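You operate a simulated robot arm through the tools that you are given. There is no shell and no other tool.

The job below is to be done with a simulated robot arm. You get a single attempt, and the scene is never put back.

Task
Swap the tester's disc for disc F9 from its drawer.
Fine: vent once before the old disc comes off; old disc in the GOOD tray; shut the drawer.

It is judged by the outcome, as a careful person would: the job done as asked, and still so three seconds after it is handed in. It fails if anything else is knocked over, pushed out of place, dropped, spilled or broken.

Robot
A 6-joint arm with a two-finger parallel gripper, fixed in place. Base frame: the origin is at the foot of the arm, x ahead of it, y to its left, z up; the work surface is at about z = 0.85. Lengths are in m, angles in degrees, forces in N, time in s.
With the tool pointing down near the work surface it reaches from about 0.36 to 0.76 m from the base axis. Its first joint turns from -66.0 to 66.0 degrees. Payload 2.45 kg.
The TCP is the grasp point between the finger pads, 0.024 m short of the fingertips. In the tool frame z runs along the fingers and y along their closing line. Largest opening 0.068 m; finger width 0.017, thickness 0.01; the body of the gripper, 0.04 by 0.07 m, starts 0.041 m behind the TCP.
Orientation is that of the tool frame in the base frame, as [roll, pitch, yaw] about the fixed x, y, z axes, in that order (R = Rz(yaw) Ry(pitch) Rx(roll)). With the fingers straight down and closing along the base's y, the tool's x points along the base's -x, its y along +y and its z along -z.

Tools
- The arm moves only by the tool jog_arm. Its argument "motion" is a list that holds one entry, the list of rows, each a list of 7 numbers: the shift along the base's x, y, z in m, then the turn, a rotation vector about the base's x, y, z in degrees, then the opening in per cent of the stroke, from 0 (shut) to 100 (fully open). In form: [[[dx, dy, dz, rx, ry, rz, jaw], ...]]. A call has 1 to 20 rows; each row shifts and turns the commanded pose from where the row before left it. Rows are played at 5 a second. More than 0.05 m and 8.6 degrees between two rows, or a gripper value outside its range, and nothing of the call is played. A pose out of reach is approached as far as the arm can. The call stops where the force on the tool passes 40 N (or 10 N more than at its start, if that is more) or the arm is blocked; 0.2 s more then pass. The fingers move at their own pace (about 0.108 m/s each) and stop on an object; they squeeze with about 30 N. The grip force told is the motor's: it shows also when the fingers shut on nothing. Time passes only in rows, and 0.2 s behind the last, so rows that do not move let the fingers close. It gives the time, the measured TCP pose, the force on the tool (base axes), the opening and the grip force at its end, in the units of the frame above (readings bear some noise), with the torque about the TCP (base axes, N m) and any sound that the robot's microphone picked up.
- Cameras (640 x 400 px; columns grow to the right, rows downward): "scene" is fixed at [0.1704, 0.4278, 1.4795]; the picture's right is [-0.64, -0.77, 0.00], its down [-0.42, 0.35, -0.83] and it looks along [0.64, -0.53, -0.55] (base axes); focal length 324 px, centre (320, 200). "wrist" rides on the gripper at [0.084, 0.011, -0.075] in the tool frame; the picture's right is [-0.13, 0.99, 0.00], its down [-0.60, -0.08, -0.79] and it looks along [-0.79, -0.10, 0.61] (tool axes); focal length 251 px, centre (320, 200).
- grab_frame(camera): a new picture of that camera. The clock stands still meanwhile.
- locate(camera, pixels): there is no depth. For up to 12 entries [column, row, z] of the newest picture of that camera ("zoom" is the newest enlarged one), the place [x, y] in the base frame at which the ray of that pixel passes the height z, good to about 0.003 m, but the place of the scene camera against the robot may be out by one fixed shift of up to 0.018 m in any direction. The clock stands still meanwhile.
- close_up(camera, box): a new picture of the part [left, top, right, bottom] of that camera's present view, enlarged. The clock stands still meanwhile.
- sign_off(): hands the job in; it is judged then, once.

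Leave the gripper open and the arm clear of the work at the hand-in unless told otherwise.

The tools are called after "Emit:" as a command line: name --argument value ..., lists and objects as JSON in quotes. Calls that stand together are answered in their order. jog_arm: Moves the arm, as the interface text tells. Its arguments: {"type":"object","properties":{"motion":{"type":"array","items":{"type":"array","items":{"type":"array","items":{"type":"number"}}}}},"required":["motion"]} The other tools are called the same way: grab_frame (camera) takes a picture; locate (camera, pixels) gives the place at which the rays of pixels pass given heights; close_up (camera, box) takes an enlarged picture of a part of a camera's view; sign_off () hands the job in.

At the start:

```text
time_s: 0.0
tcp_pos: [0.4893, 0.0025, 1.2202]
ee_rot: [-179.9, 0.1, 180.0]
force: [-0.1, 0.3, 0.2]
torque: [-0.01, 0.0, -0.01]
width: 0.0677
grasp_force: 0.0
```

scene: 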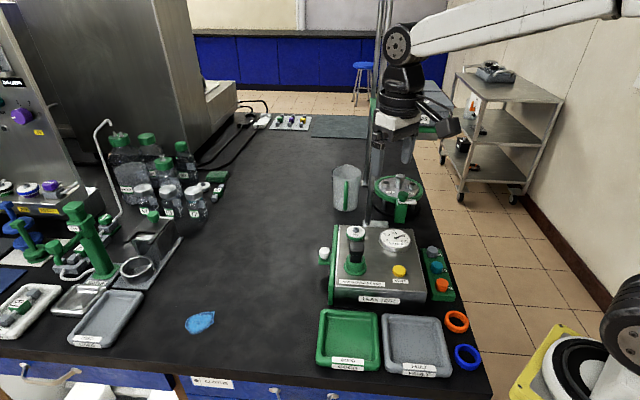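
wrist: 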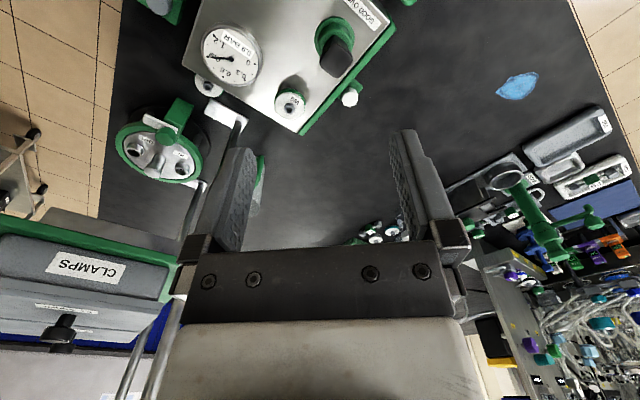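

I'll start with enlarged views of the tester area, the drawers and the whole bench, so I can read the labels before anything moves.

Emit:
close_up --camera "scene" --box '[300, 150, 500, 275]'

Emit:
close_up --camera "scene" --box '[300, 210, 500, 335]'

Emit:
close_up --camera "scene" --box '[300, 290, 500, 400]'

Emit:
close_up --camera "scene" --box '[0, 150, 240, 300]'

Emit:
close_up --camera "scene" --box '[0, 250, 240, 400]'

Emit:
close_up --camera "wrist" --box '[0, 100, 320, 400]'

Emit:
close_up --camera "wrist" --box '[120, 0, 440, 140]'

Emit:
close_up --camera "wrist" --box '[420, 90, 640, 400]'

```text
3.20 times, centred on (400, 212) of scene
```

zoom: 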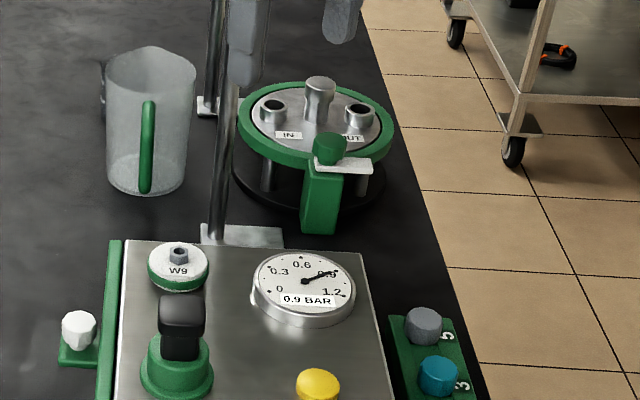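

```text
3.20 times, centred on (400, 272) of scene
```

zoom: 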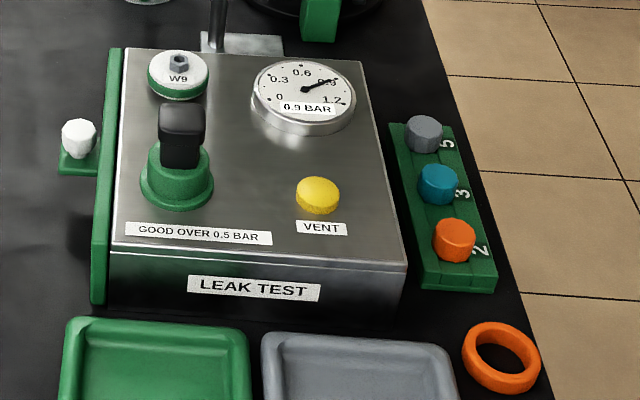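

```text
3.20 times, centred on (400, 345) of scene
```

zoom: 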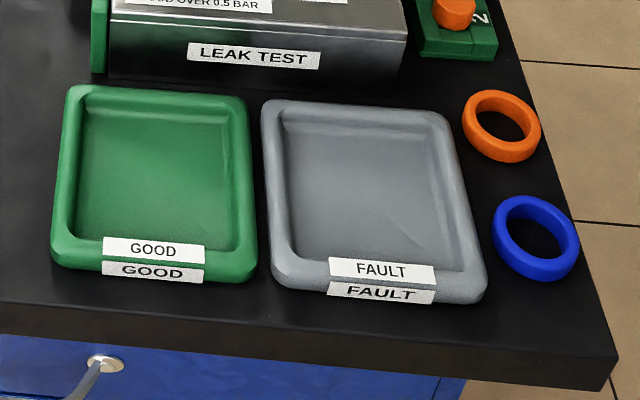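

```text
2.67 times, centred on (120, 225) of scene
```

zoom: 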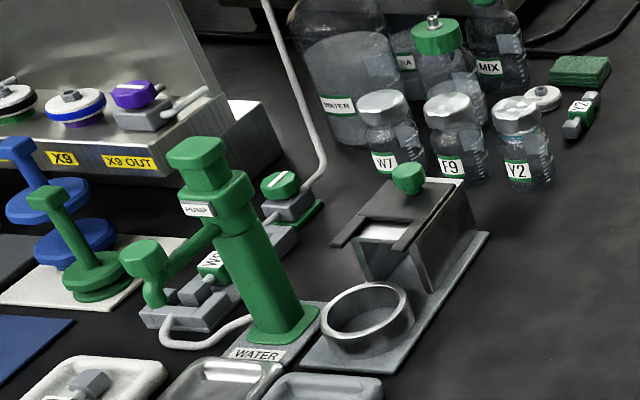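

```text
2.67 times, centred on (120, 325) of scene
```

zoom: 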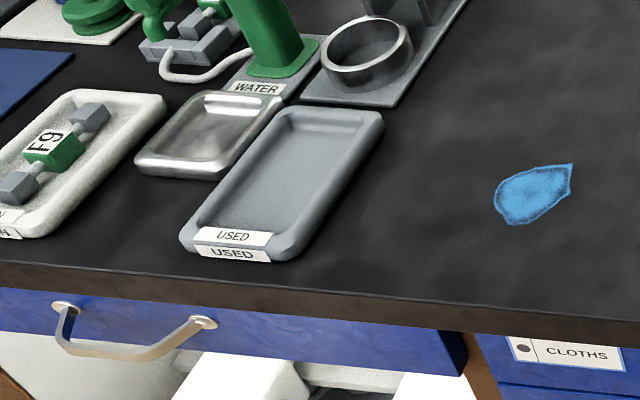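

```text
1.33 times, centred on (160, 250) of wrist
```

zoom: 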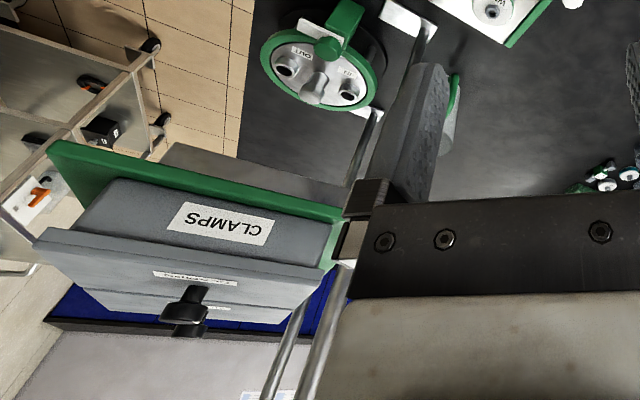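

```text
2.00 times, centred on (280, 70) of wrist
```

zoom: 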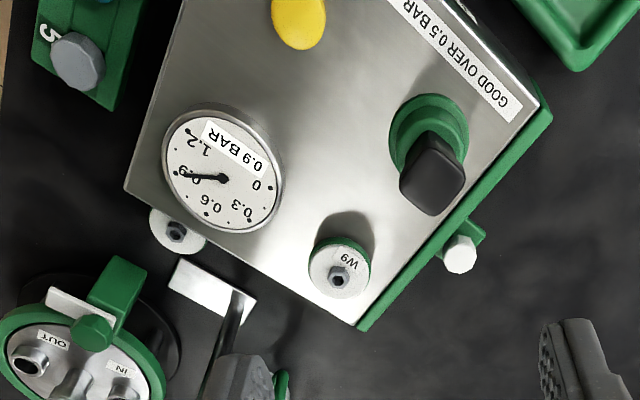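

```text
1.29 times, centred on (530, 245) of wrist
```

zoom: 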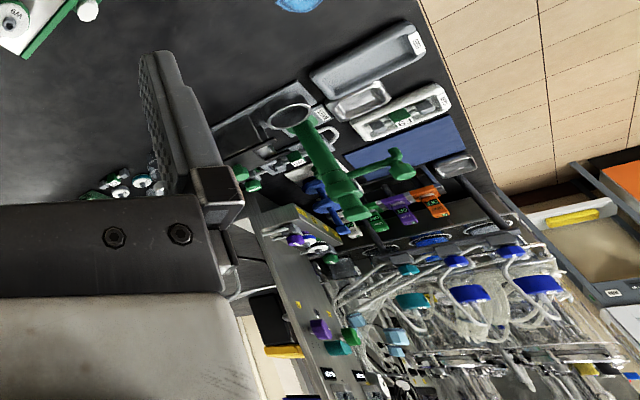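

The tester (LEAK TEST) shows disc W9, a gauge at 0.9 bar, a yellow VENT button and a black knob in a green base. There's also a cabinet marked CLAMPS with drawers. I'll enlarge the cabinet and get rough positions.

Emit:
close_up --camera "wrist" --box '[0, 200, 200, 360]'

Emit:
close_up --camera "scene" --box '[340, 60, 500, 160]'

Emit:
grab_frame --camera "scene"

Emit:
grab_frame --camera "wrist"

Emit:
locate --camera "scene" --pixels '[[355, 232, 0.93], [355, 258, 0.95], [399, 271, 0.93], [395, 238, 0.93], [347, 335, 0.85], [415, 340, 0.85], [333, 301, 0.85], [324, 255, 0.85], [345, 188, 0.85]]'

Emit:
locate --camera "wrist" --pixels '[[290, 105, 0.93], [335, 75, 0.95], [230, 57, 0.93], [348, 97, 0.9], [208, 88, 0.85], [270, 5, 0.93], [298, 132, 0.92], [182, 62, 0.92]]'

```text
2.50 times, centred on (100, 280) of wrist
```

zoom: 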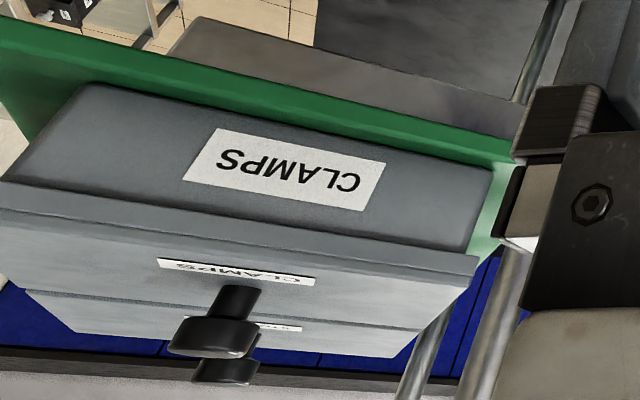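

```text
4.00 times, centred on (420, 110) of scene
```

zoom: 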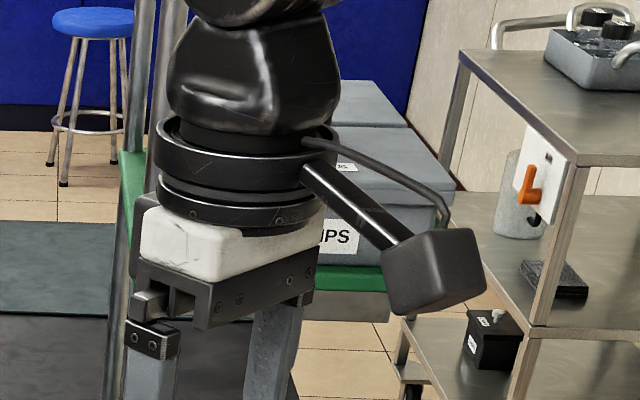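

```text
taken
```

scene: 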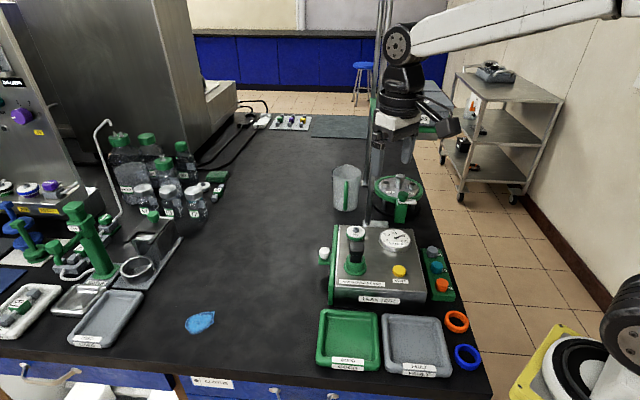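

```text
taken
```

wrist: 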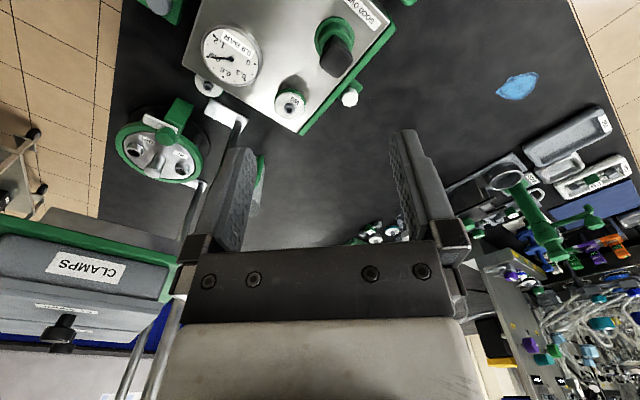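

```text
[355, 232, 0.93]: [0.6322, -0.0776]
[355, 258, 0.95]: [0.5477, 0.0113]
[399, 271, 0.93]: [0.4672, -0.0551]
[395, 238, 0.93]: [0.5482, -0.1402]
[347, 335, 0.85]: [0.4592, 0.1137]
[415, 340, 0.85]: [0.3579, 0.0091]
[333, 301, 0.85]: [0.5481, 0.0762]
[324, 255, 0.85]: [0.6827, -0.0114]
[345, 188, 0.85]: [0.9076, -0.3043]
```

```text
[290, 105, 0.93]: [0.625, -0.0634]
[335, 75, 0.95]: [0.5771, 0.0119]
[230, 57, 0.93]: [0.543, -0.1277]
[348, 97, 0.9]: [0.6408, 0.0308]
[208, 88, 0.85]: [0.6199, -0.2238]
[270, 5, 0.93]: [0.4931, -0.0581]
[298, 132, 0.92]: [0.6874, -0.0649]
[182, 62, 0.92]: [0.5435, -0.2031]
```

The wrist picture is upside-down: its bottom is up and far. To see the cabinet from the scene camera I'll lift the arm back and to the left, where the space is free and high up. Then I'll take new pictures.

Emit:
jog_arm --motion '[[[-0.03, 0.04, 0.0, 0, 0, 0, 100], [-0.03, 0.04, 0.0, 0, 0, 0, 100], [-0.02, 0.04, 0.0, 0, 0, 0, 100], [-0.02, 0.04, 0.0, 0, 0, 0, 100], [0, 0.04, 0, 0, 0, 0, 100]]]'

Emit:
grab_frame --camera "scene"

Emit:
grab_frame --camera "wrist"

Emit:
locate --camera "scene" --pixels '[[0, 352, 0.85], [490, 395, 0.85], [420, 180, 0.85], [440, 240, 0.85], [105, 338, 0.85], [200, 322, 0.85]]'

```text
time_s: 1.2
tcp_pos: [0.3905, 0.2008, 1.2197]
ee_rot: [-180.0, 0.2, 180.0]
force: [-0.5, -0.7, -0.9]
torque: [0.01, -0.03, -0.01]
width: 0.0681
grasp_force: 0.0
```

```text
taken
```

scene: 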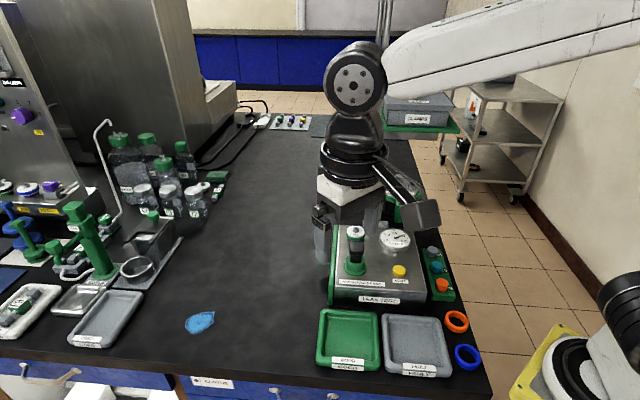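

```text
taken
```

wrist: 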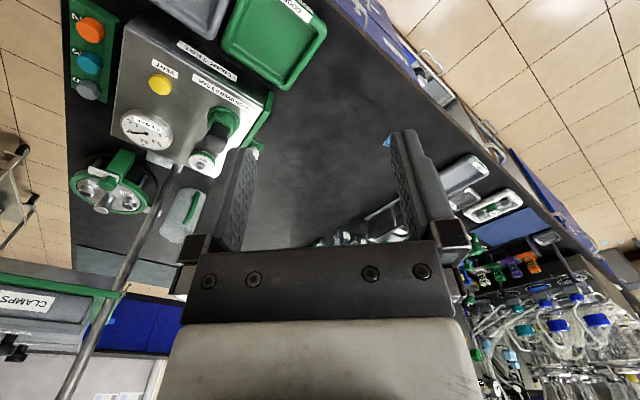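

```text
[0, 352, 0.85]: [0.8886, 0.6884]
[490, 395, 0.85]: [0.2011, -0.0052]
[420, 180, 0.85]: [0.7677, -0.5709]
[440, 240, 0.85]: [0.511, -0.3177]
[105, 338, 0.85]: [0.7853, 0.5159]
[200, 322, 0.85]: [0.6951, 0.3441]
```

The cabinet is partly visible at (418,110). I'll enlarge it in both views, along with the bench fronts.

Emit:
close_up --camera "scene" --box '[370, 70, 480, 140]'

Emit:
close_up --camera "wrist" --box '[0, 260, 200, 390]'

Emit:
close_up --camera "wrist" --box '[60, 0, 300, 220]'

Emit:
close_up --camera "wrist" --box '[320, 0, 640, 200]'

Emit:
close_up --camera "wrist" --box '[430, 150, 640, 400]'

Emit:
close_up --camera "scene" --box '[160, 340, 400, 400]'

```text
5.71 times, centred on (425, 105) of scene
```

zoom: 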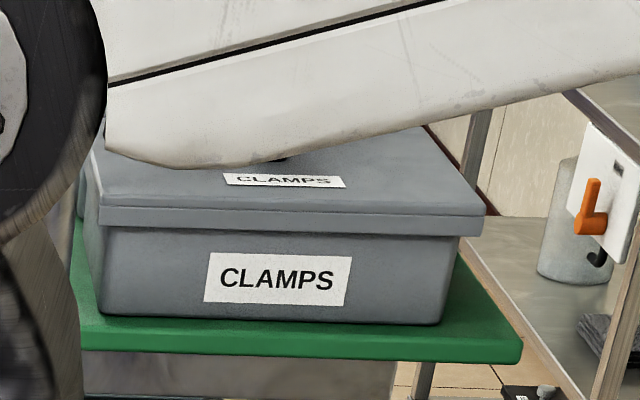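

```text
3.08 times, centred on (100, 325) of wrist
```

zoom: 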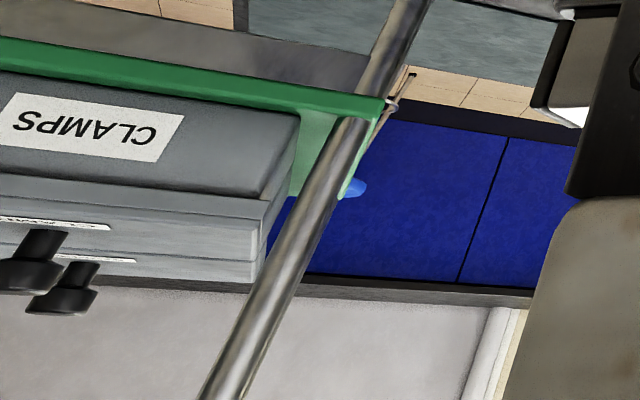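

```text
1.82 times, centred on (180, 110) of wrist
```

zoom: 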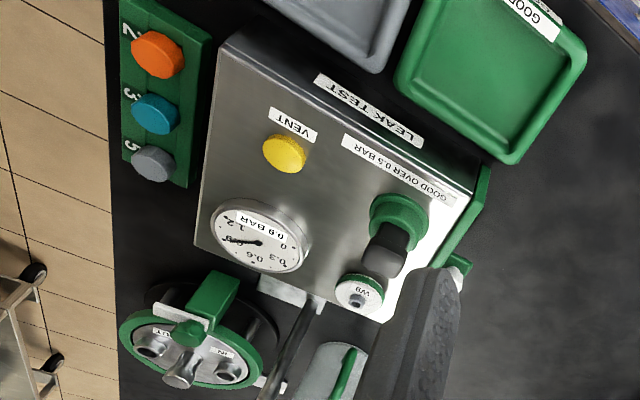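

```text
2.00 times, centred on (480, 100) of wrist
```

zoom: 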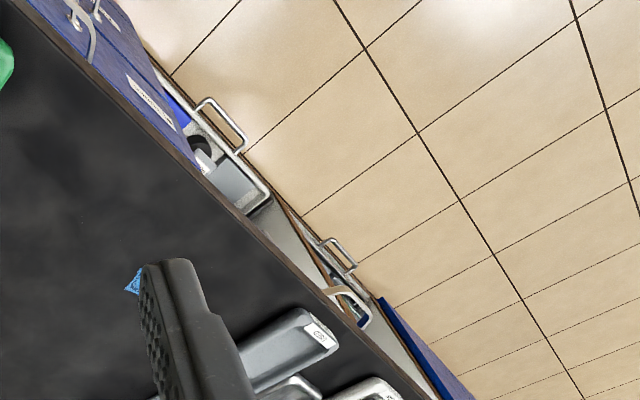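

```text
1.60 times, centred on (535, 275) of wrist
```

zoom: 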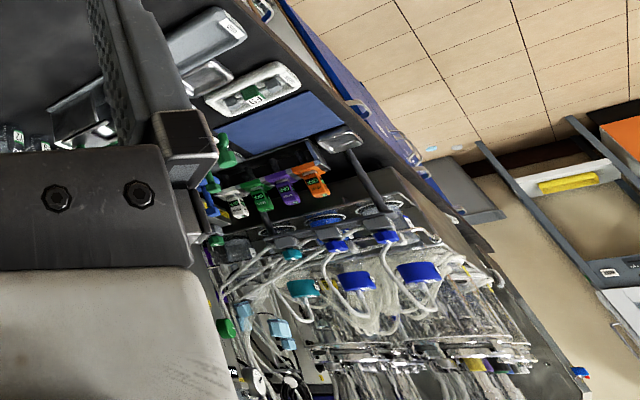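

```text
2.67 times, centred on (280, 370) of scene
```

zoom: 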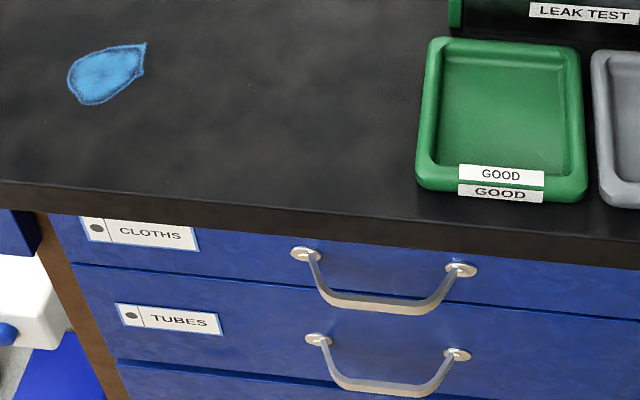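

CLAMPS is just a lidded box on a shelf. The bench drawers read CLOTHS and TUBES. The tester has a green left-side panel with a white knob, which may be its own drawer, so I want to see that side. I'll move to about (0.66, 0.20, 1.18) and yaw -90° so the wrist camera looks back along -y.

Emit:
jog_arm --motion '[[[0.025, 0, -0.004, 0, 0, -8.2, 100], [0.025, 0, -0.004, 0, 0, -8.2, 100], [0.025, 0, -0.004, 0, 0, -8.2, 100], [0.025, 0, -0.004, 0, 0, -8.2, 100], [0.025, 0, -0.004, 0, 0, -8.2, 100], [0.025, 0, -0.004, 0, 0, -8.2, 100], [0.025, 0, -0.004, 0, 0, -8.2, 100], [0.025, 0, -0.004, 0, 0, -8.2, 100], [0.025, 0, -0.004, 0, 0, -8.2, 100], [0.025, 0, -0.004, 0, 0, -8.2, 100], [0.02, 0, 0, 0, 0, -8, 100]]]'

Emit:
grab_frame --camera "wrist"

Emit:
grab_frame --camera "scene"

```text
time_s: 3.6
tcp_pos: [0.6605, 0.2021, 1.1804]
ee_rot: [-179.9, 0.0, 89.8]
force: [1.5, -0.4, 0.4]
torque: [-0.02, -0.02, 0.01]
width: 0.068
grasp_force: 0.0
```

```text
taken
```

wrist: 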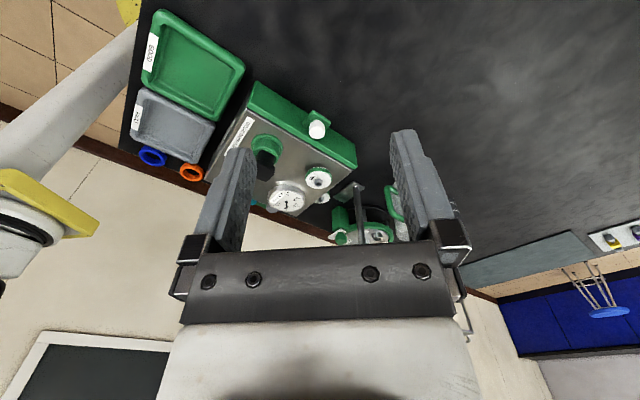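

```text
taken
```

scene: 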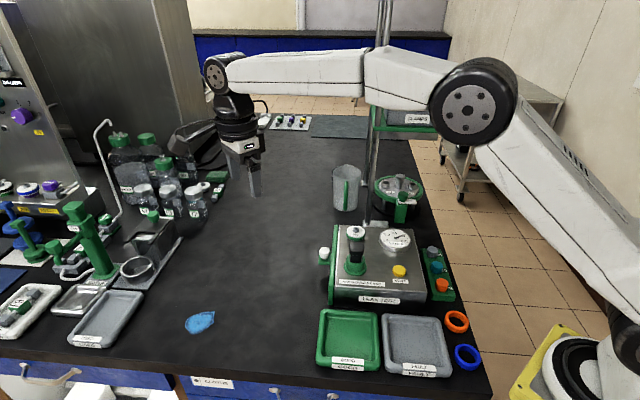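

The camera now looks at the tester from its left side. I'll enlarge that area, and the scene views that were blocked before.

Emit:
close_up --camera "wrist" --box '[200, 60, 400, 260]'

Emit:
close_up --camera "wrist" --box '[280, 90, 380, 200]'

Emit:
close_up --camera "scene" --box '[310, 210, 400, 310]'

Emit:
close_up --camera "scene" --box '[360, 80, 480, 140]'

```text
2.00 times, centred on (300, 160) of wrist
```

zoom: 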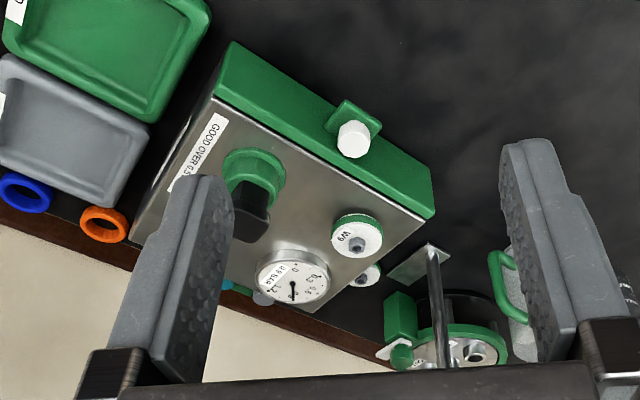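

```text
3.64 times, centred on (330, 145) of wrist
```

zoom: 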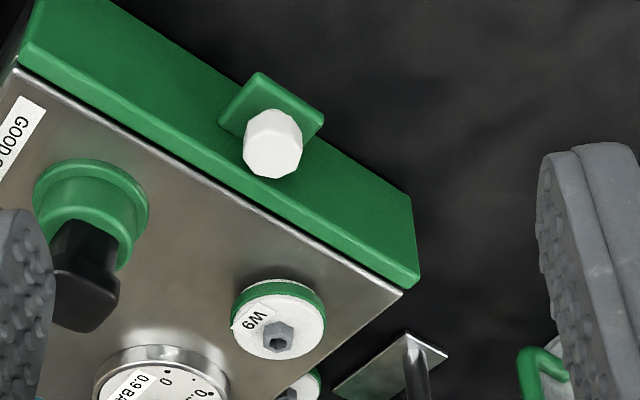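

```text
4.00 times, centred on (355, 260) of scene
```

zoom: 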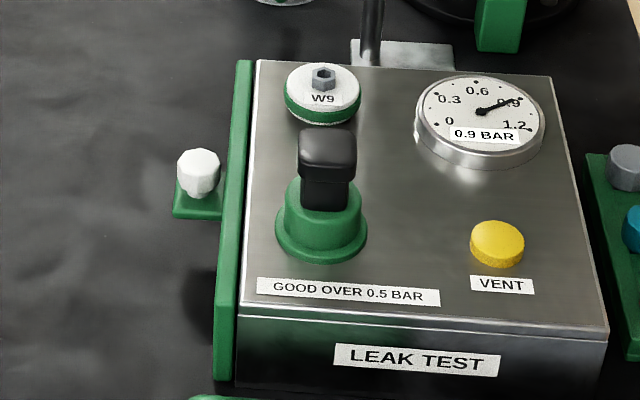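

```text
5.33 times, centred on (420, 110) of scene
```

zoom: 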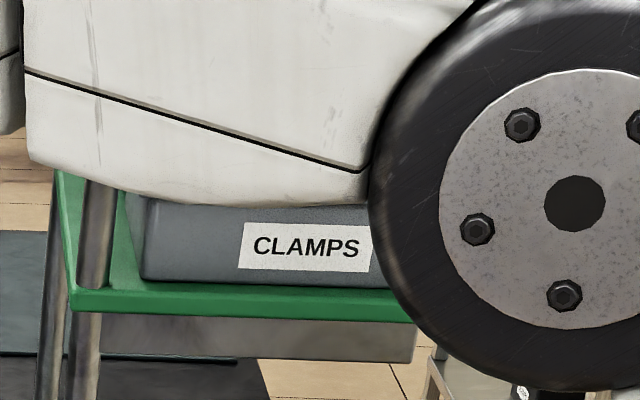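

The drawer is the green left-side front of the tester. It has a tab carrying an upright white knob. I'll locate several features in this view at two heights each, so I can triangulate against the earlier view.

Emit:
close_up --camera "wrist" --box '[200, 60, 400, 260]'

Emit:
locate --camera "zoom" --pixels '[[358, 246, 0.93], [358, 246, 0.96], [353, 130, 0.91], [353, 130, 0.94], [375, 120, 0.9], [435, 217, 0.93], [233, 40, 0.9], [420, 222, 0.93], [213, 98, 0.93], [248, 195, 0.97], [317, 312, 0.93], [255, 160, 0.95]]'

```text
2.00 times, centred on (300, 160) of wrist
```

zoom: 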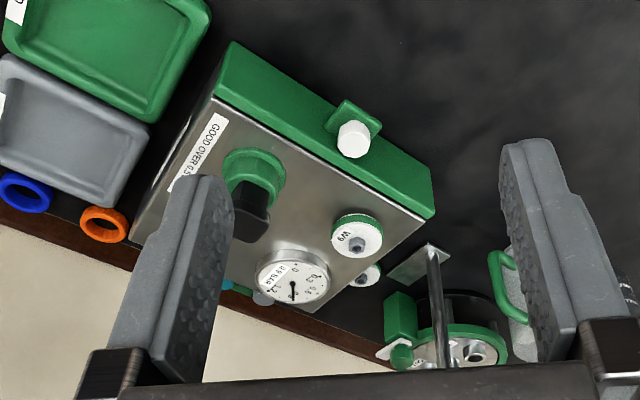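

```text
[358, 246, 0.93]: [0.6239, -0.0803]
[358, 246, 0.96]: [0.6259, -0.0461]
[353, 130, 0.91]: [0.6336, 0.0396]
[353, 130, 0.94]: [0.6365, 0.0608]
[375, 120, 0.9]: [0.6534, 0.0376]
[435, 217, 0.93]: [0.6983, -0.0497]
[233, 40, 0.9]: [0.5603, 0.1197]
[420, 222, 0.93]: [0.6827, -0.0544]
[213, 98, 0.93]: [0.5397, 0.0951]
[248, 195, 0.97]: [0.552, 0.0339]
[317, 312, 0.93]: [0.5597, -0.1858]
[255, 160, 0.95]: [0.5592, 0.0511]
```

Triangulated so far: W9's hex top is near (0.625, -0.060, 0.948), the white knob is near (0.637, 0.034, 0.905), and the tester is turned about 45° to the base axes. Next I'll view the tester from its front: yaw 135, TCP about (0.42, 0.14, 1.12).

Emit:
jog_arm --motion '[[[-0.03, -0.0075, -0.0075, 0, 0, 5.6, 100], [-0.03, -0.0075, -0.0075, 0, 0, 5.6, 100], [-0.03, -0.0075, -0.0075, 0, 0, 5.7, 100], [-0.03, -0.0075, -0.0075, 0, 0, 5.6, 100], [-0.03, -0.0075, -0.0075, 0, 0, 5.7, 100], [-0.03, -0.0075, -0.0075, 0, 0, 5.6, 100], [-0.03, -0.0075, -0.0075, 0, 0, 5.7, 100], [-0.03, -0.0075, -0.0075, 0, 0, 5.6, 100]]]'

Emit:
grab_frame --camera "wrist"

Emit:
close_up --camera "wrist" --box '[200, 60, 440, 240]'

```text
time_s: 5.4
tcp_pos: [0.4197, 0.1421, 1.1221]
ee_rot: [-180.0, 0.0, 135.2]
force: [-0.3, 0.5, 0.2]
torque: [-0.01, 0.02, -0.01]
width: 0.0678
grasp_force: 0.2
```

```text
taken
```

wrist: 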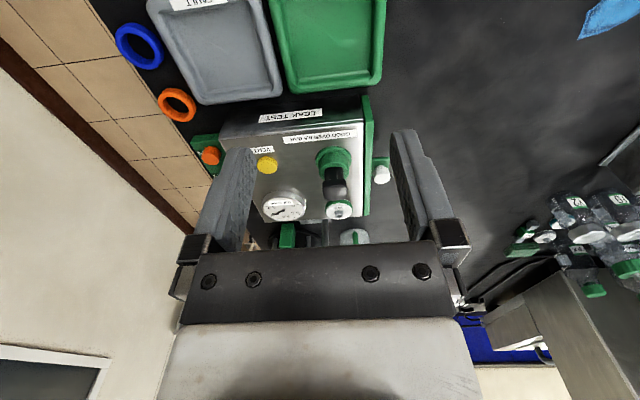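

```text
2.22 times, centred on (320, 150) of wrist
```

zoom: 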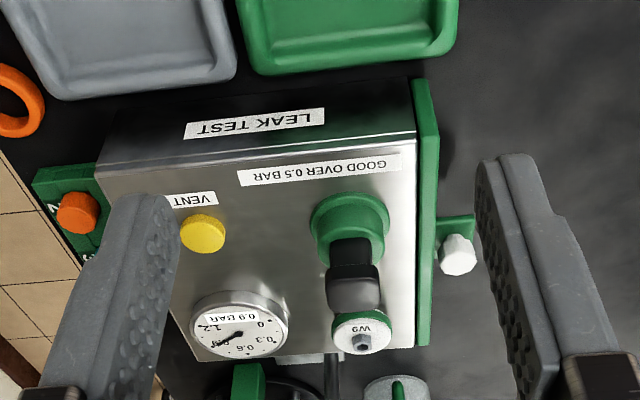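

From the front I can see the VENT button at zoom (203,230), W9 at (362,343) and the white knob at (459,262). I'll locate these and the tester edges.

Emit:
locate --camera "zoom" --pixels '[[203, 230, 0.93], [203, 230, 0.945], [362, 342, 0.93], [362, 342, 0.95], [460, 262, 0.9], [460, 262, 0.92], [458, 218, 0.88], [98, 172, 0.92], [412, 142, 0.92], [416, 345, 0.92], [354, 285, 0.97], [345, 220, 0.94]]'

Emit:
close_up --camera "wrist" --box '[300, 130, 420, 230]'

Emit:
close_up --camera "scene" --box '[310, 215, 410, 310]'

```text
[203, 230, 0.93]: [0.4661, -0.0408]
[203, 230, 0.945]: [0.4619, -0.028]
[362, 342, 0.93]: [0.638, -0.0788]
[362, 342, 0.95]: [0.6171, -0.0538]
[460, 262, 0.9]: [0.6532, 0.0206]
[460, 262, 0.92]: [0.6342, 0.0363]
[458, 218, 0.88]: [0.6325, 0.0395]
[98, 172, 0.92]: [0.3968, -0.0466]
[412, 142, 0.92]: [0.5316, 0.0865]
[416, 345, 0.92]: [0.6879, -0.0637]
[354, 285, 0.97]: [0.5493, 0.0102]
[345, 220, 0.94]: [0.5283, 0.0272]
```

```text
4.00 times, centred on (360, 180) of wrist
```

zoom: 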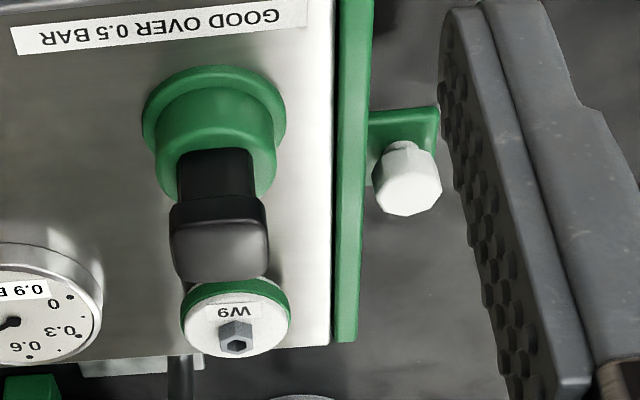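

```text
4.21 times, centred on (360, 262) of scene
```

zoom: 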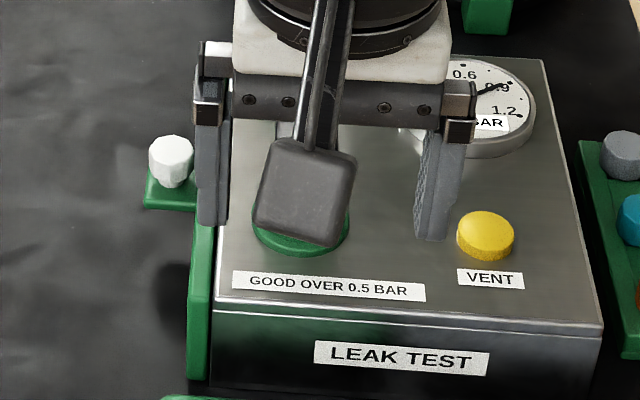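

Estimates now: the VENT button top is near (0.4645, -0.039, ~0.935), W9's hex top near (0.625, -0.064, 0.943), and the white knob top near (0.635, 0.036, 0.918). I'll shut the gripper and come to hover over VENT with the fingertips about 4 cm above it.

Emit:
jog_arm --motion '[[[0.009, -0.036, 0, 0, 0, 0, 0], [0.009, -0.036, 0, 0, 0, 0, 0], [0.009, -0.036, 0, 0, 0, 0, 0], [0.009, -0.036, 0, 0, 0, 0, 0], [0.009, -0.037, -0.02, 0, 0, 0, 0], [0, 0, -0.03, 0, 0, 0, 0], [0, 0, -0.03, 0, 0, 0, 0], [0, 0, -0.03, 0, 0, 0, 0], [0, 0, 0, 0, 0, 0, 0]]]'

Emit:
grab_frame --camera "wrist"

Emit:
close_up --camera "scene" --box '[320, 190, 450, 300]'

```text
time_s: 7.4
tcp_pos: [0.4654, -0.0386, 1.0094]
ee_rot: [180.0, 0.1, 135.1]
force: [0.1, -0.3, 0.0]
torque: [-0.01, 0.0, -0.03]
width: 0.0
grasp_force: 23.4
```

```text
taken
```

wrist: 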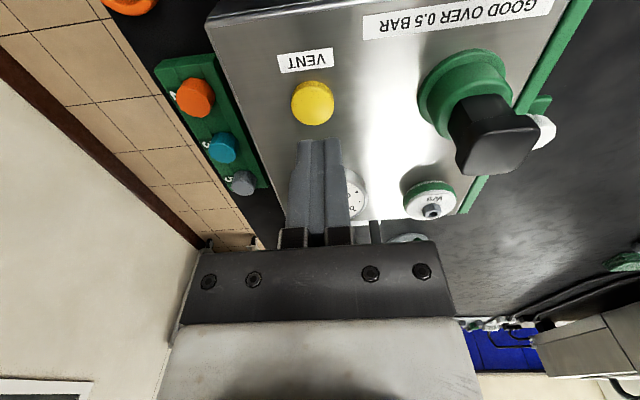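

```text
3.64 times, centred on (385, 245) of scene
```

zoom: 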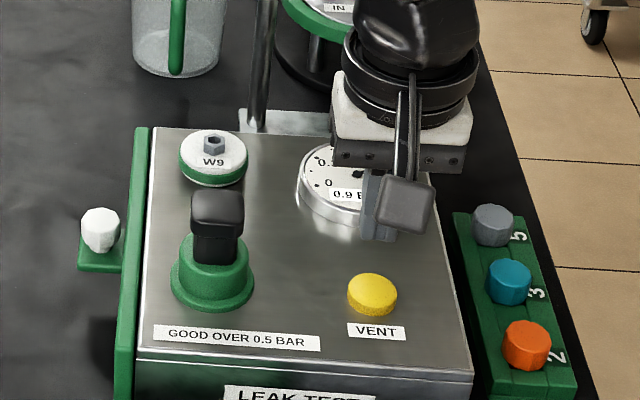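

I'm above it, and now relocate the button and other features from this closer view to get their heights.

Emit:
locate --camera "wrist" --pixels '[[312, 100, 0.92], [312, 100, 0.94], [432, 210, 0.93], [432, 210, 0.95], [543, 130, 0.92], [205, 18, 0.92], [500, 115, 0.97], [465, 95, 0.93], [497, 150, 0.97], [236, 207, 0.92], [545, 100, 0.88]]'

```text
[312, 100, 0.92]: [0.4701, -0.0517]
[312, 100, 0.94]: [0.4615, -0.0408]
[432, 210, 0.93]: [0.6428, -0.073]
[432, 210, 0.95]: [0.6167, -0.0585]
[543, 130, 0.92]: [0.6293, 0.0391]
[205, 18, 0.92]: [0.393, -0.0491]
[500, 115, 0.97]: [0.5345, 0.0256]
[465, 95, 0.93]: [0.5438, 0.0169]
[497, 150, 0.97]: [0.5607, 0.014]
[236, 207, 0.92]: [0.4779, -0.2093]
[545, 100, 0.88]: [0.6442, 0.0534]
```

The button centre settles at about (0.465, -0.043). I'll shift 4 mm in -y and go down until the fingertips are just above it.

Emit:
jog_arm --motion '[[[0, -0.0042, -0.02, 0, 0, 0, 0], [0, 0, -0.015, 0, 0, 0, 0], [0, 0, -0.005, 0, 0, 0, 0], [0, 0, 0, 0, 0, 0, 0]]]'

Emit:
grab_frame --camera "wrist"

Emit:
close_up --camera "scene" --box '[360, 220, 450, 300]'

```text
time_s: 8.4
tcp_pos: [0.4656, -0.0444, 0.9695]
ee_rot: [179.9, 0.1, 135.2]
force: [0.6, -0.9, -0.5]
torque: [0.01, 0.0, -0.02]
width: 0.0
grasp_force: 23.6
```

```text
taken
```

wrist: 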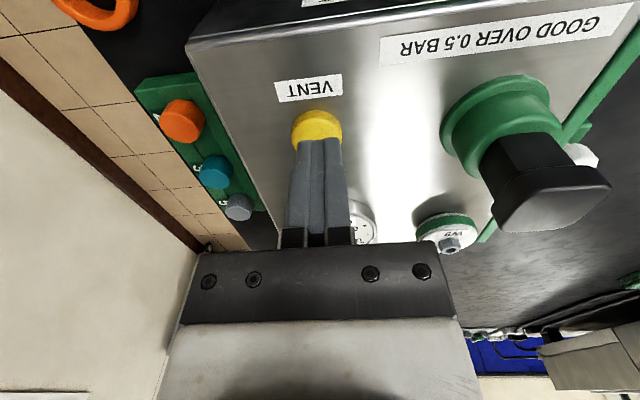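

```text
5.00 times, centred on (405, 260) of scene
```

zoom: 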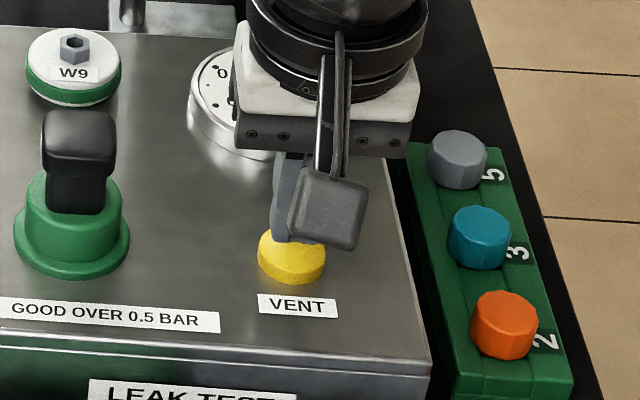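

The fingertips sit right over the yellow button, at about z 0.9455. I'll press down gently in small steps and watch the force and sound.

Emit:
jog_arm --motion '[[[0, 0, -0.003, 0, 0, 0, 0], [0, 0, -0.003, 0, 0, 0, 0], [0, 0, -0.002, 0, 0, 0, 0], [0, 0, 0, 0, 0, 0, 0]]]'

```text
time_s: 9.4
tcp_pos: [0.465, -0.043, 0.9629]
ee_rot: [180.0, 0.2, 135.1]
force: [-0.3, -0.1, -0.1]
torque: [0.0, 0.0, 0.0]
width: 0.0
grasp_force: 23.4
```

No contact yet at fingertip z 0.939. I'll keep going in 2 mm steps.

Emit:
jog_arm --motion '[[[0, 0, -0.002, 0, 0, 0, 0], [0, 0, -0.002, 0, 0, 0, 0], [0, 0, -0.002, 0, 0, 0, 0], [0, 0, 0, 0, 0, 0, 0]]]'

```text
time_s: 10.4
tcp_pos: [0.4653, -0.0433, 0.9561]
ee_rot: [-179.9, 0.1, 135.2]
force: [-0.2, 0.3, -0.3]
torque: [0.0, 0.02, -0.02]
width: 0.0
grasp_force: 23.4
```

Still free at fingertip z about 0.932. I'll continue.

Emit:
jog_arm --motion '[[[0, 0, -0.002, 0, 0, 0, 0], [0, 0, -0.002, 0, 0, 0, 0], [0, 0, 0, 0, 0, 0, 0]]]'

Emit:
close_up --camera "scene" --box '[360, 220, 450, 300]'

```text
time_s: 11.2
tcp_pos: [0.4647, -0.0422, 0.9511]
ee_rot: [-180.0, 0.1, 135.1]
force: [-0.2, -0.2, 0.6]
torque: [0.01, 0.02, 0.02]
width: 0.0
grasp_force: 23.7
```

```text
5.00 times, centred on (405, 260) of scene
```

zoom: 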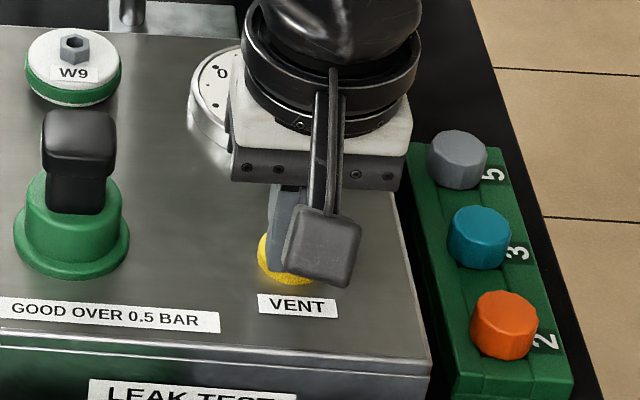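

Emit:
jog_arm --motion '[[[0, 0, -0.002, 0, 0, 0, 0], [0, 0, -0.002, 0, 0, 0, 0], [0, 0, 0, 0, 0, 0, 0]]]'

Emit:
grab_frame --camera "wrist"

```text
time_s: 12.0
tcp_pos: [0.4647, -0.0424, 0.9479]
ee_rot: [-179.9, 0.1, 135.2]
force: [-1.9, -0.3, 7.0]
torque: [-0.03, 0.05, 0.01]
width: 0.0001
grasp_force: 23.2
heard: click
```

```text
taken
```

wrist: 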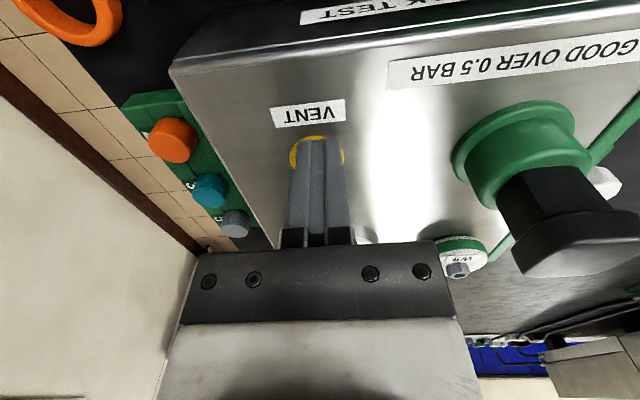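

There was a click with about 7 N on the tool, so the vent was pressed once. I'll lift straight up and check the gauge.

Emit:
jog_arm --motion '[[[0, 0, 0.01, 0, 0, 0, 0], [0, 0, 0.04, 0, 0, 0, 0], [0, 0, 0.04, 0, 0, 0, 0], [-0.03, 0.03, 0.04, 0, 0, 0, 50], [-0.03, 0.03, 0.02, 0, 0, 0, 100]]]'

Emit:
close_up --camera "scene" --box '[320, 200, 450, 300]'

Emit:
close_up --camera "wrist" --box '[220, 60, 440, 240]'

```text
refused: row 4 steps farther than a row can; nothing moved
```

```text
4.00 times, centred on (385, 250) of scene
```

zoom: 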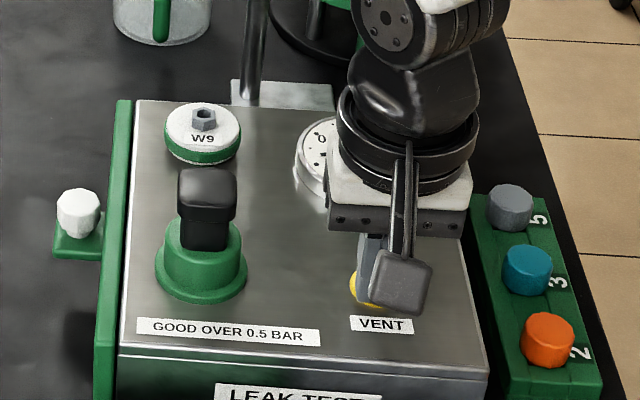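

```text
2.22 times, centred on (330, 150) of wrist
```

zoom: 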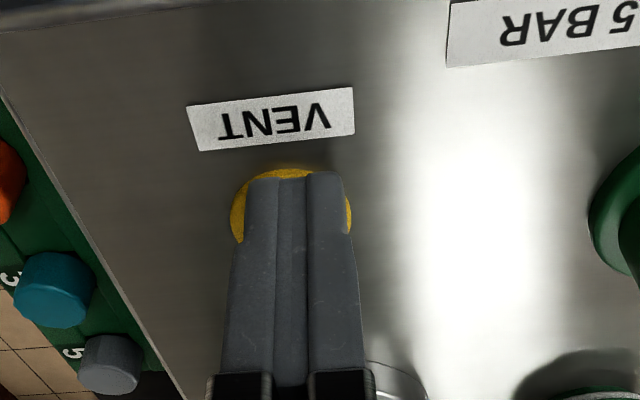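

That call was refused because one row was too long, and nothing moved. I'll repeat the lift with smaller rows.

Emit:
jog_arm --motion '[[[0, 0, 0.01, 0, 0, 0, 0], [0, 0, 0.04, 0, 0, 0, 0], [0, 0, 0.04, 0, 0, 0, 0], [-0.025, 0.025, 0.03, 0, 0, 0, 50], [-0.025, 0.025, 0.03, 0, 0, 0, 100]]]'

Emit:
close_up --camera "scene" --box '[320, 200, 450, 300]'

Emit:
close_up --camera "wrist" --box '[220, 60, 440, 240]'

```text
time_s: 13.2
tcp_pos: [0.4145, 0.0067, 1.1002]
ee_rot: [180.0, 0.2, 135.1]
force: [-0.6, -0.4, 0.3]
torque: [-0.01, -0.01, -0.01]
width: 0.068
grasp_force: 0.1
```

```text
4.00 times, centred on (385, 250) of scene
```

zoom: 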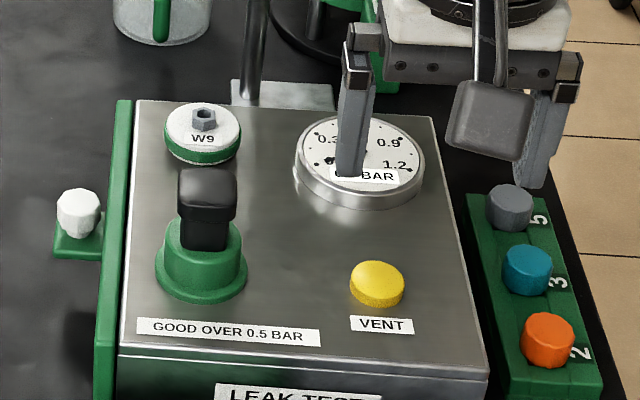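

```text
2.22 times, centred on (330, 150) of wrist
```

zoom: 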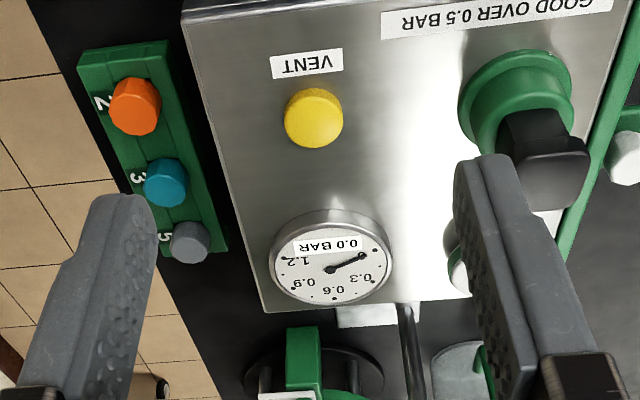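

The gauge reads 0.0 BAR and the label agrees, so the vent is done. Next I'll turn to yaw 180 and take a closer look at W9.

Emit:
jog_arm --motion '[[[0.0175, -0.011, -0.005, 0, 0, 7.5, 100], [0.0175, -0.011, -0.005, 0, 0, 7.5, 100], [0.0175, -0.011, -0.005, 0, 0, 7.5, 100], [0.0175, -0.011, -0.005, 0, 0, 7.5, 100], [0.0175, -0.011, -0.005, 0, 0, 7.5, 100], [0.0175, -0.011, -0.005, 0, 0, 7.4, 100], [0, 0, 0, 0, 0, 0, 100]]]'

Emit:
grab_frame --camera "wrist"

Emit:
close_up --camera "wrist" --box '[240, 80, 400, 180]'

```text
time_s: 14.8
tcp_pos: [0.5196, -0.06, 1.0675]
ee_rot: [-179.9, 0.1, -179.8]
force: [-0.3, -0.2, 0.1]
torque: [0.02, -0.01, -0.02]
width: 0.0677
grasp_force: 0.1
```

```text
taken
```

wrist: 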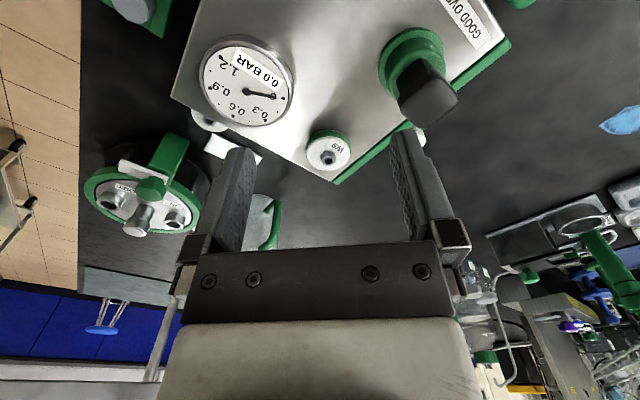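

```text
4.00 times, centred on (320, 130) of wrist
```

zoom: 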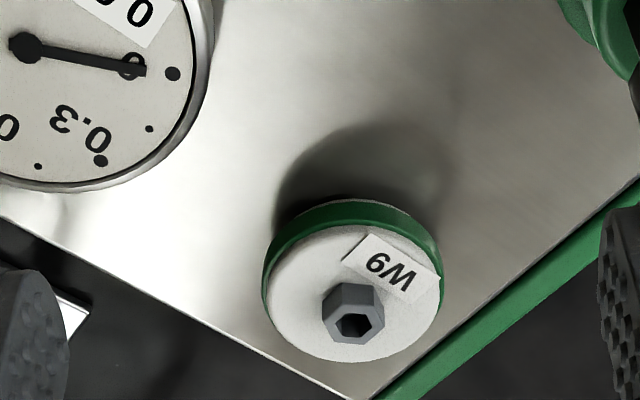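

W9 is clear now: a white disc with a green ring and a grey hex stub, the stub's top at zoom (353,328). I'll locate its edges, the hex top and the tester's rear corner at (365,398).

Emit:
locate --camera "zoom" --pixels '[[353, 328, 0.94], [353, 328, 0.95], [264, 290, 0.932], [444, 290, 0.932], [352, 362, 0.932], [352, 228, 0.932], [268, 262, 0.925], [440, 262, 0.925], [365, 400, 0.918], [354, 290, 0.932]]'

Emit:
close_up --camera "scene" --box '[330, 210, 400, 290]'

```text
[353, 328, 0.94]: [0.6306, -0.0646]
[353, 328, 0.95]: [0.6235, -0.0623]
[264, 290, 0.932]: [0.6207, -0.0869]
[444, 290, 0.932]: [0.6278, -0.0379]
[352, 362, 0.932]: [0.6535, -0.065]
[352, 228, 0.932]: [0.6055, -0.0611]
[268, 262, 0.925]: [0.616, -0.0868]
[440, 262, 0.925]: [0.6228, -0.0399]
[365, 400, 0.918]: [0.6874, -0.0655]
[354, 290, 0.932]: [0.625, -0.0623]
```

```text
5.00 times, centred on (365, 250) of scene
```

zoom: 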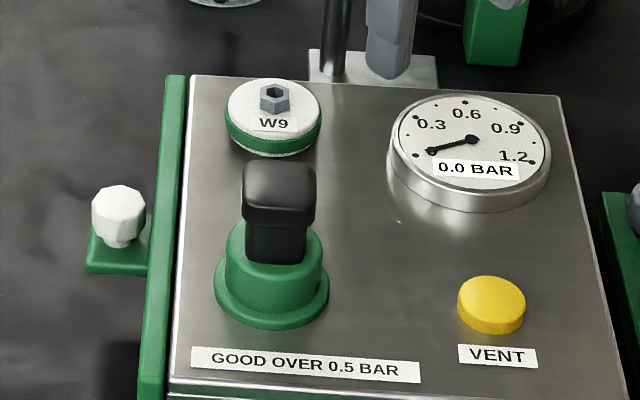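

The disc centre is about (0.6255, -0.062), its diameter about 0.047, its top near 0.937 and the tester top near 0.920. Before moving in, I'll check where the pole behind the tester stands.

Emit:
grab_frame --camera "scene"

Emit:
locate --camera "scene" --pixels '[[369, 222, 0.855], [372, 150, 1.0], [440, 130, 1.2], [399, 206, 0.93], [404, 205, 0.93], [347, 190, 0.9], [355, 232, 0.945]]'

Emit:
locate --camera "wrist" --pixels '[[235, 148, 0.855], [228, 140, 0.855], [151, 190, 0.94], [270, 215, 0.9]]'

```text
taken
```

scene: 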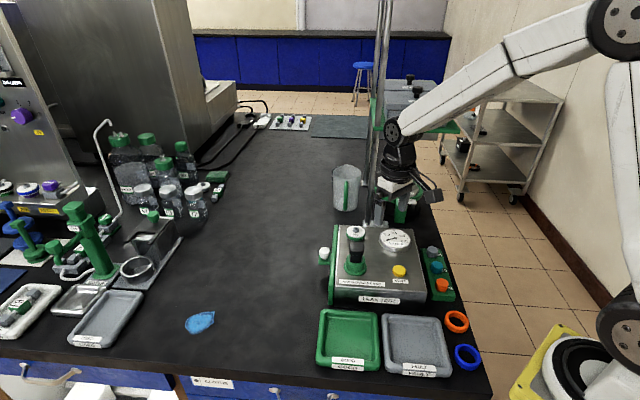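

```text
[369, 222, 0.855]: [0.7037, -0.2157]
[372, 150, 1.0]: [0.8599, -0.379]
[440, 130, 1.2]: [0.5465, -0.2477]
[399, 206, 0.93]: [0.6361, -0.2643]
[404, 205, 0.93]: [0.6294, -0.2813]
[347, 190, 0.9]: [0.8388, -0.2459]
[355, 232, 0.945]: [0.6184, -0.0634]
```

```text
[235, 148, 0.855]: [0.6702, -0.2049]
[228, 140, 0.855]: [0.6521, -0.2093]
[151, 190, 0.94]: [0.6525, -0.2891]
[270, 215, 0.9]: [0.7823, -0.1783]
```

The pole is at about (0.70, -0.20), well clear. I'll move over W9 and go down with the fingers open until the tips are near z 0.955, then check the centring.

Emit:
jog_arm --motion '[[[0.035, -0.001, 0, 0, 0, 0, 100], [0.035, -0.001, 0, 0, 0, 0, 100], [0.036, 0, 0, 0, 0, 0, 100], [0, 0, -0.03, 0, 0, 0, 100], [0, 0, -0.03, 0, 0, 0, 100], [0, 0, -0.028, 0, 0, 0, 100], [0, 0, 0, 0, 0, 0, 100]]]'

Emit:
grab_frame --camera "wrist"

Emit:
close_up --camera "scene" --box '[320, 190, 420, 270]'

```text
time_s: 16.4
tcp_pos: [0.624, -0.0611, 0.9789]
ee_rot: [180.0, 0.0, 179.9]
force: [-0.5, -0.6, -0.2]
torque: [-0.03, 0.0, 0.04]
width: 0.0681
grasp_force: 0.0
```

```text
taken
```

wrist: 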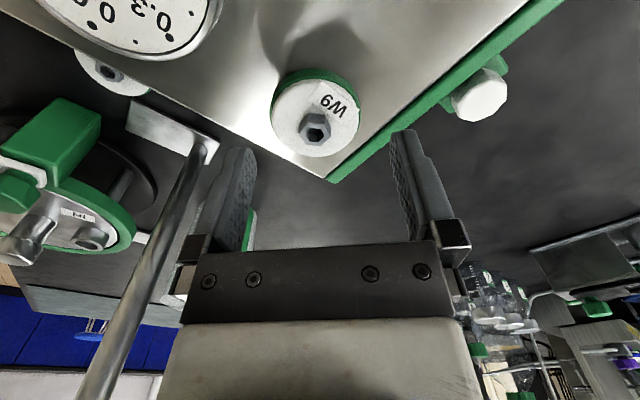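

```text
5.00 times, centred on (370, 230) of scene
```

zoom: 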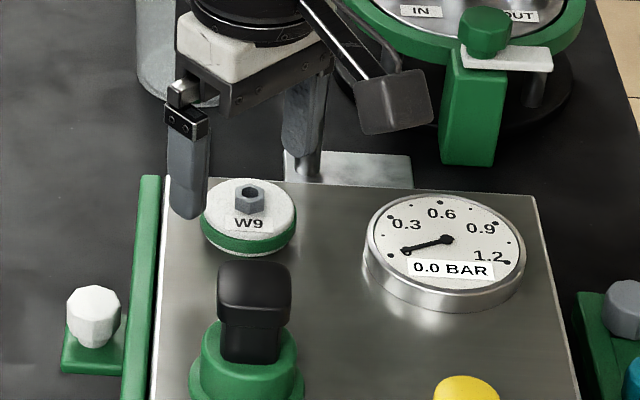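

I'll recheck the hex top and disc edges in this close view.

Emit:
locate --camera "wrist" --pixels '[[315, 130, 0.945], [315, 130, 0.95], [271, 112, 0.937], [361, 112, 0.937], [315, 156, 0.937], [316, 73, 0.937], [130, 57, 0.9], [480, 98, 0.918], [440, 105, 0.88]]'

```text
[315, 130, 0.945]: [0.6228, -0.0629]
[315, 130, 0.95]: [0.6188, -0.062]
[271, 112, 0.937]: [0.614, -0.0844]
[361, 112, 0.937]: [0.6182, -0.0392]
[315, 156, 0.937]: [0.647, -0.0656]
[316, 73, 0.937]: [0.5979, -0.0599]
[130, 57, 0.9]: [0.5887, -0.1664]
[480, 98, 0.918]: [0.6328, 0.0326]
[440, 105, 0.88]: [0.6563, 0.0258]
```

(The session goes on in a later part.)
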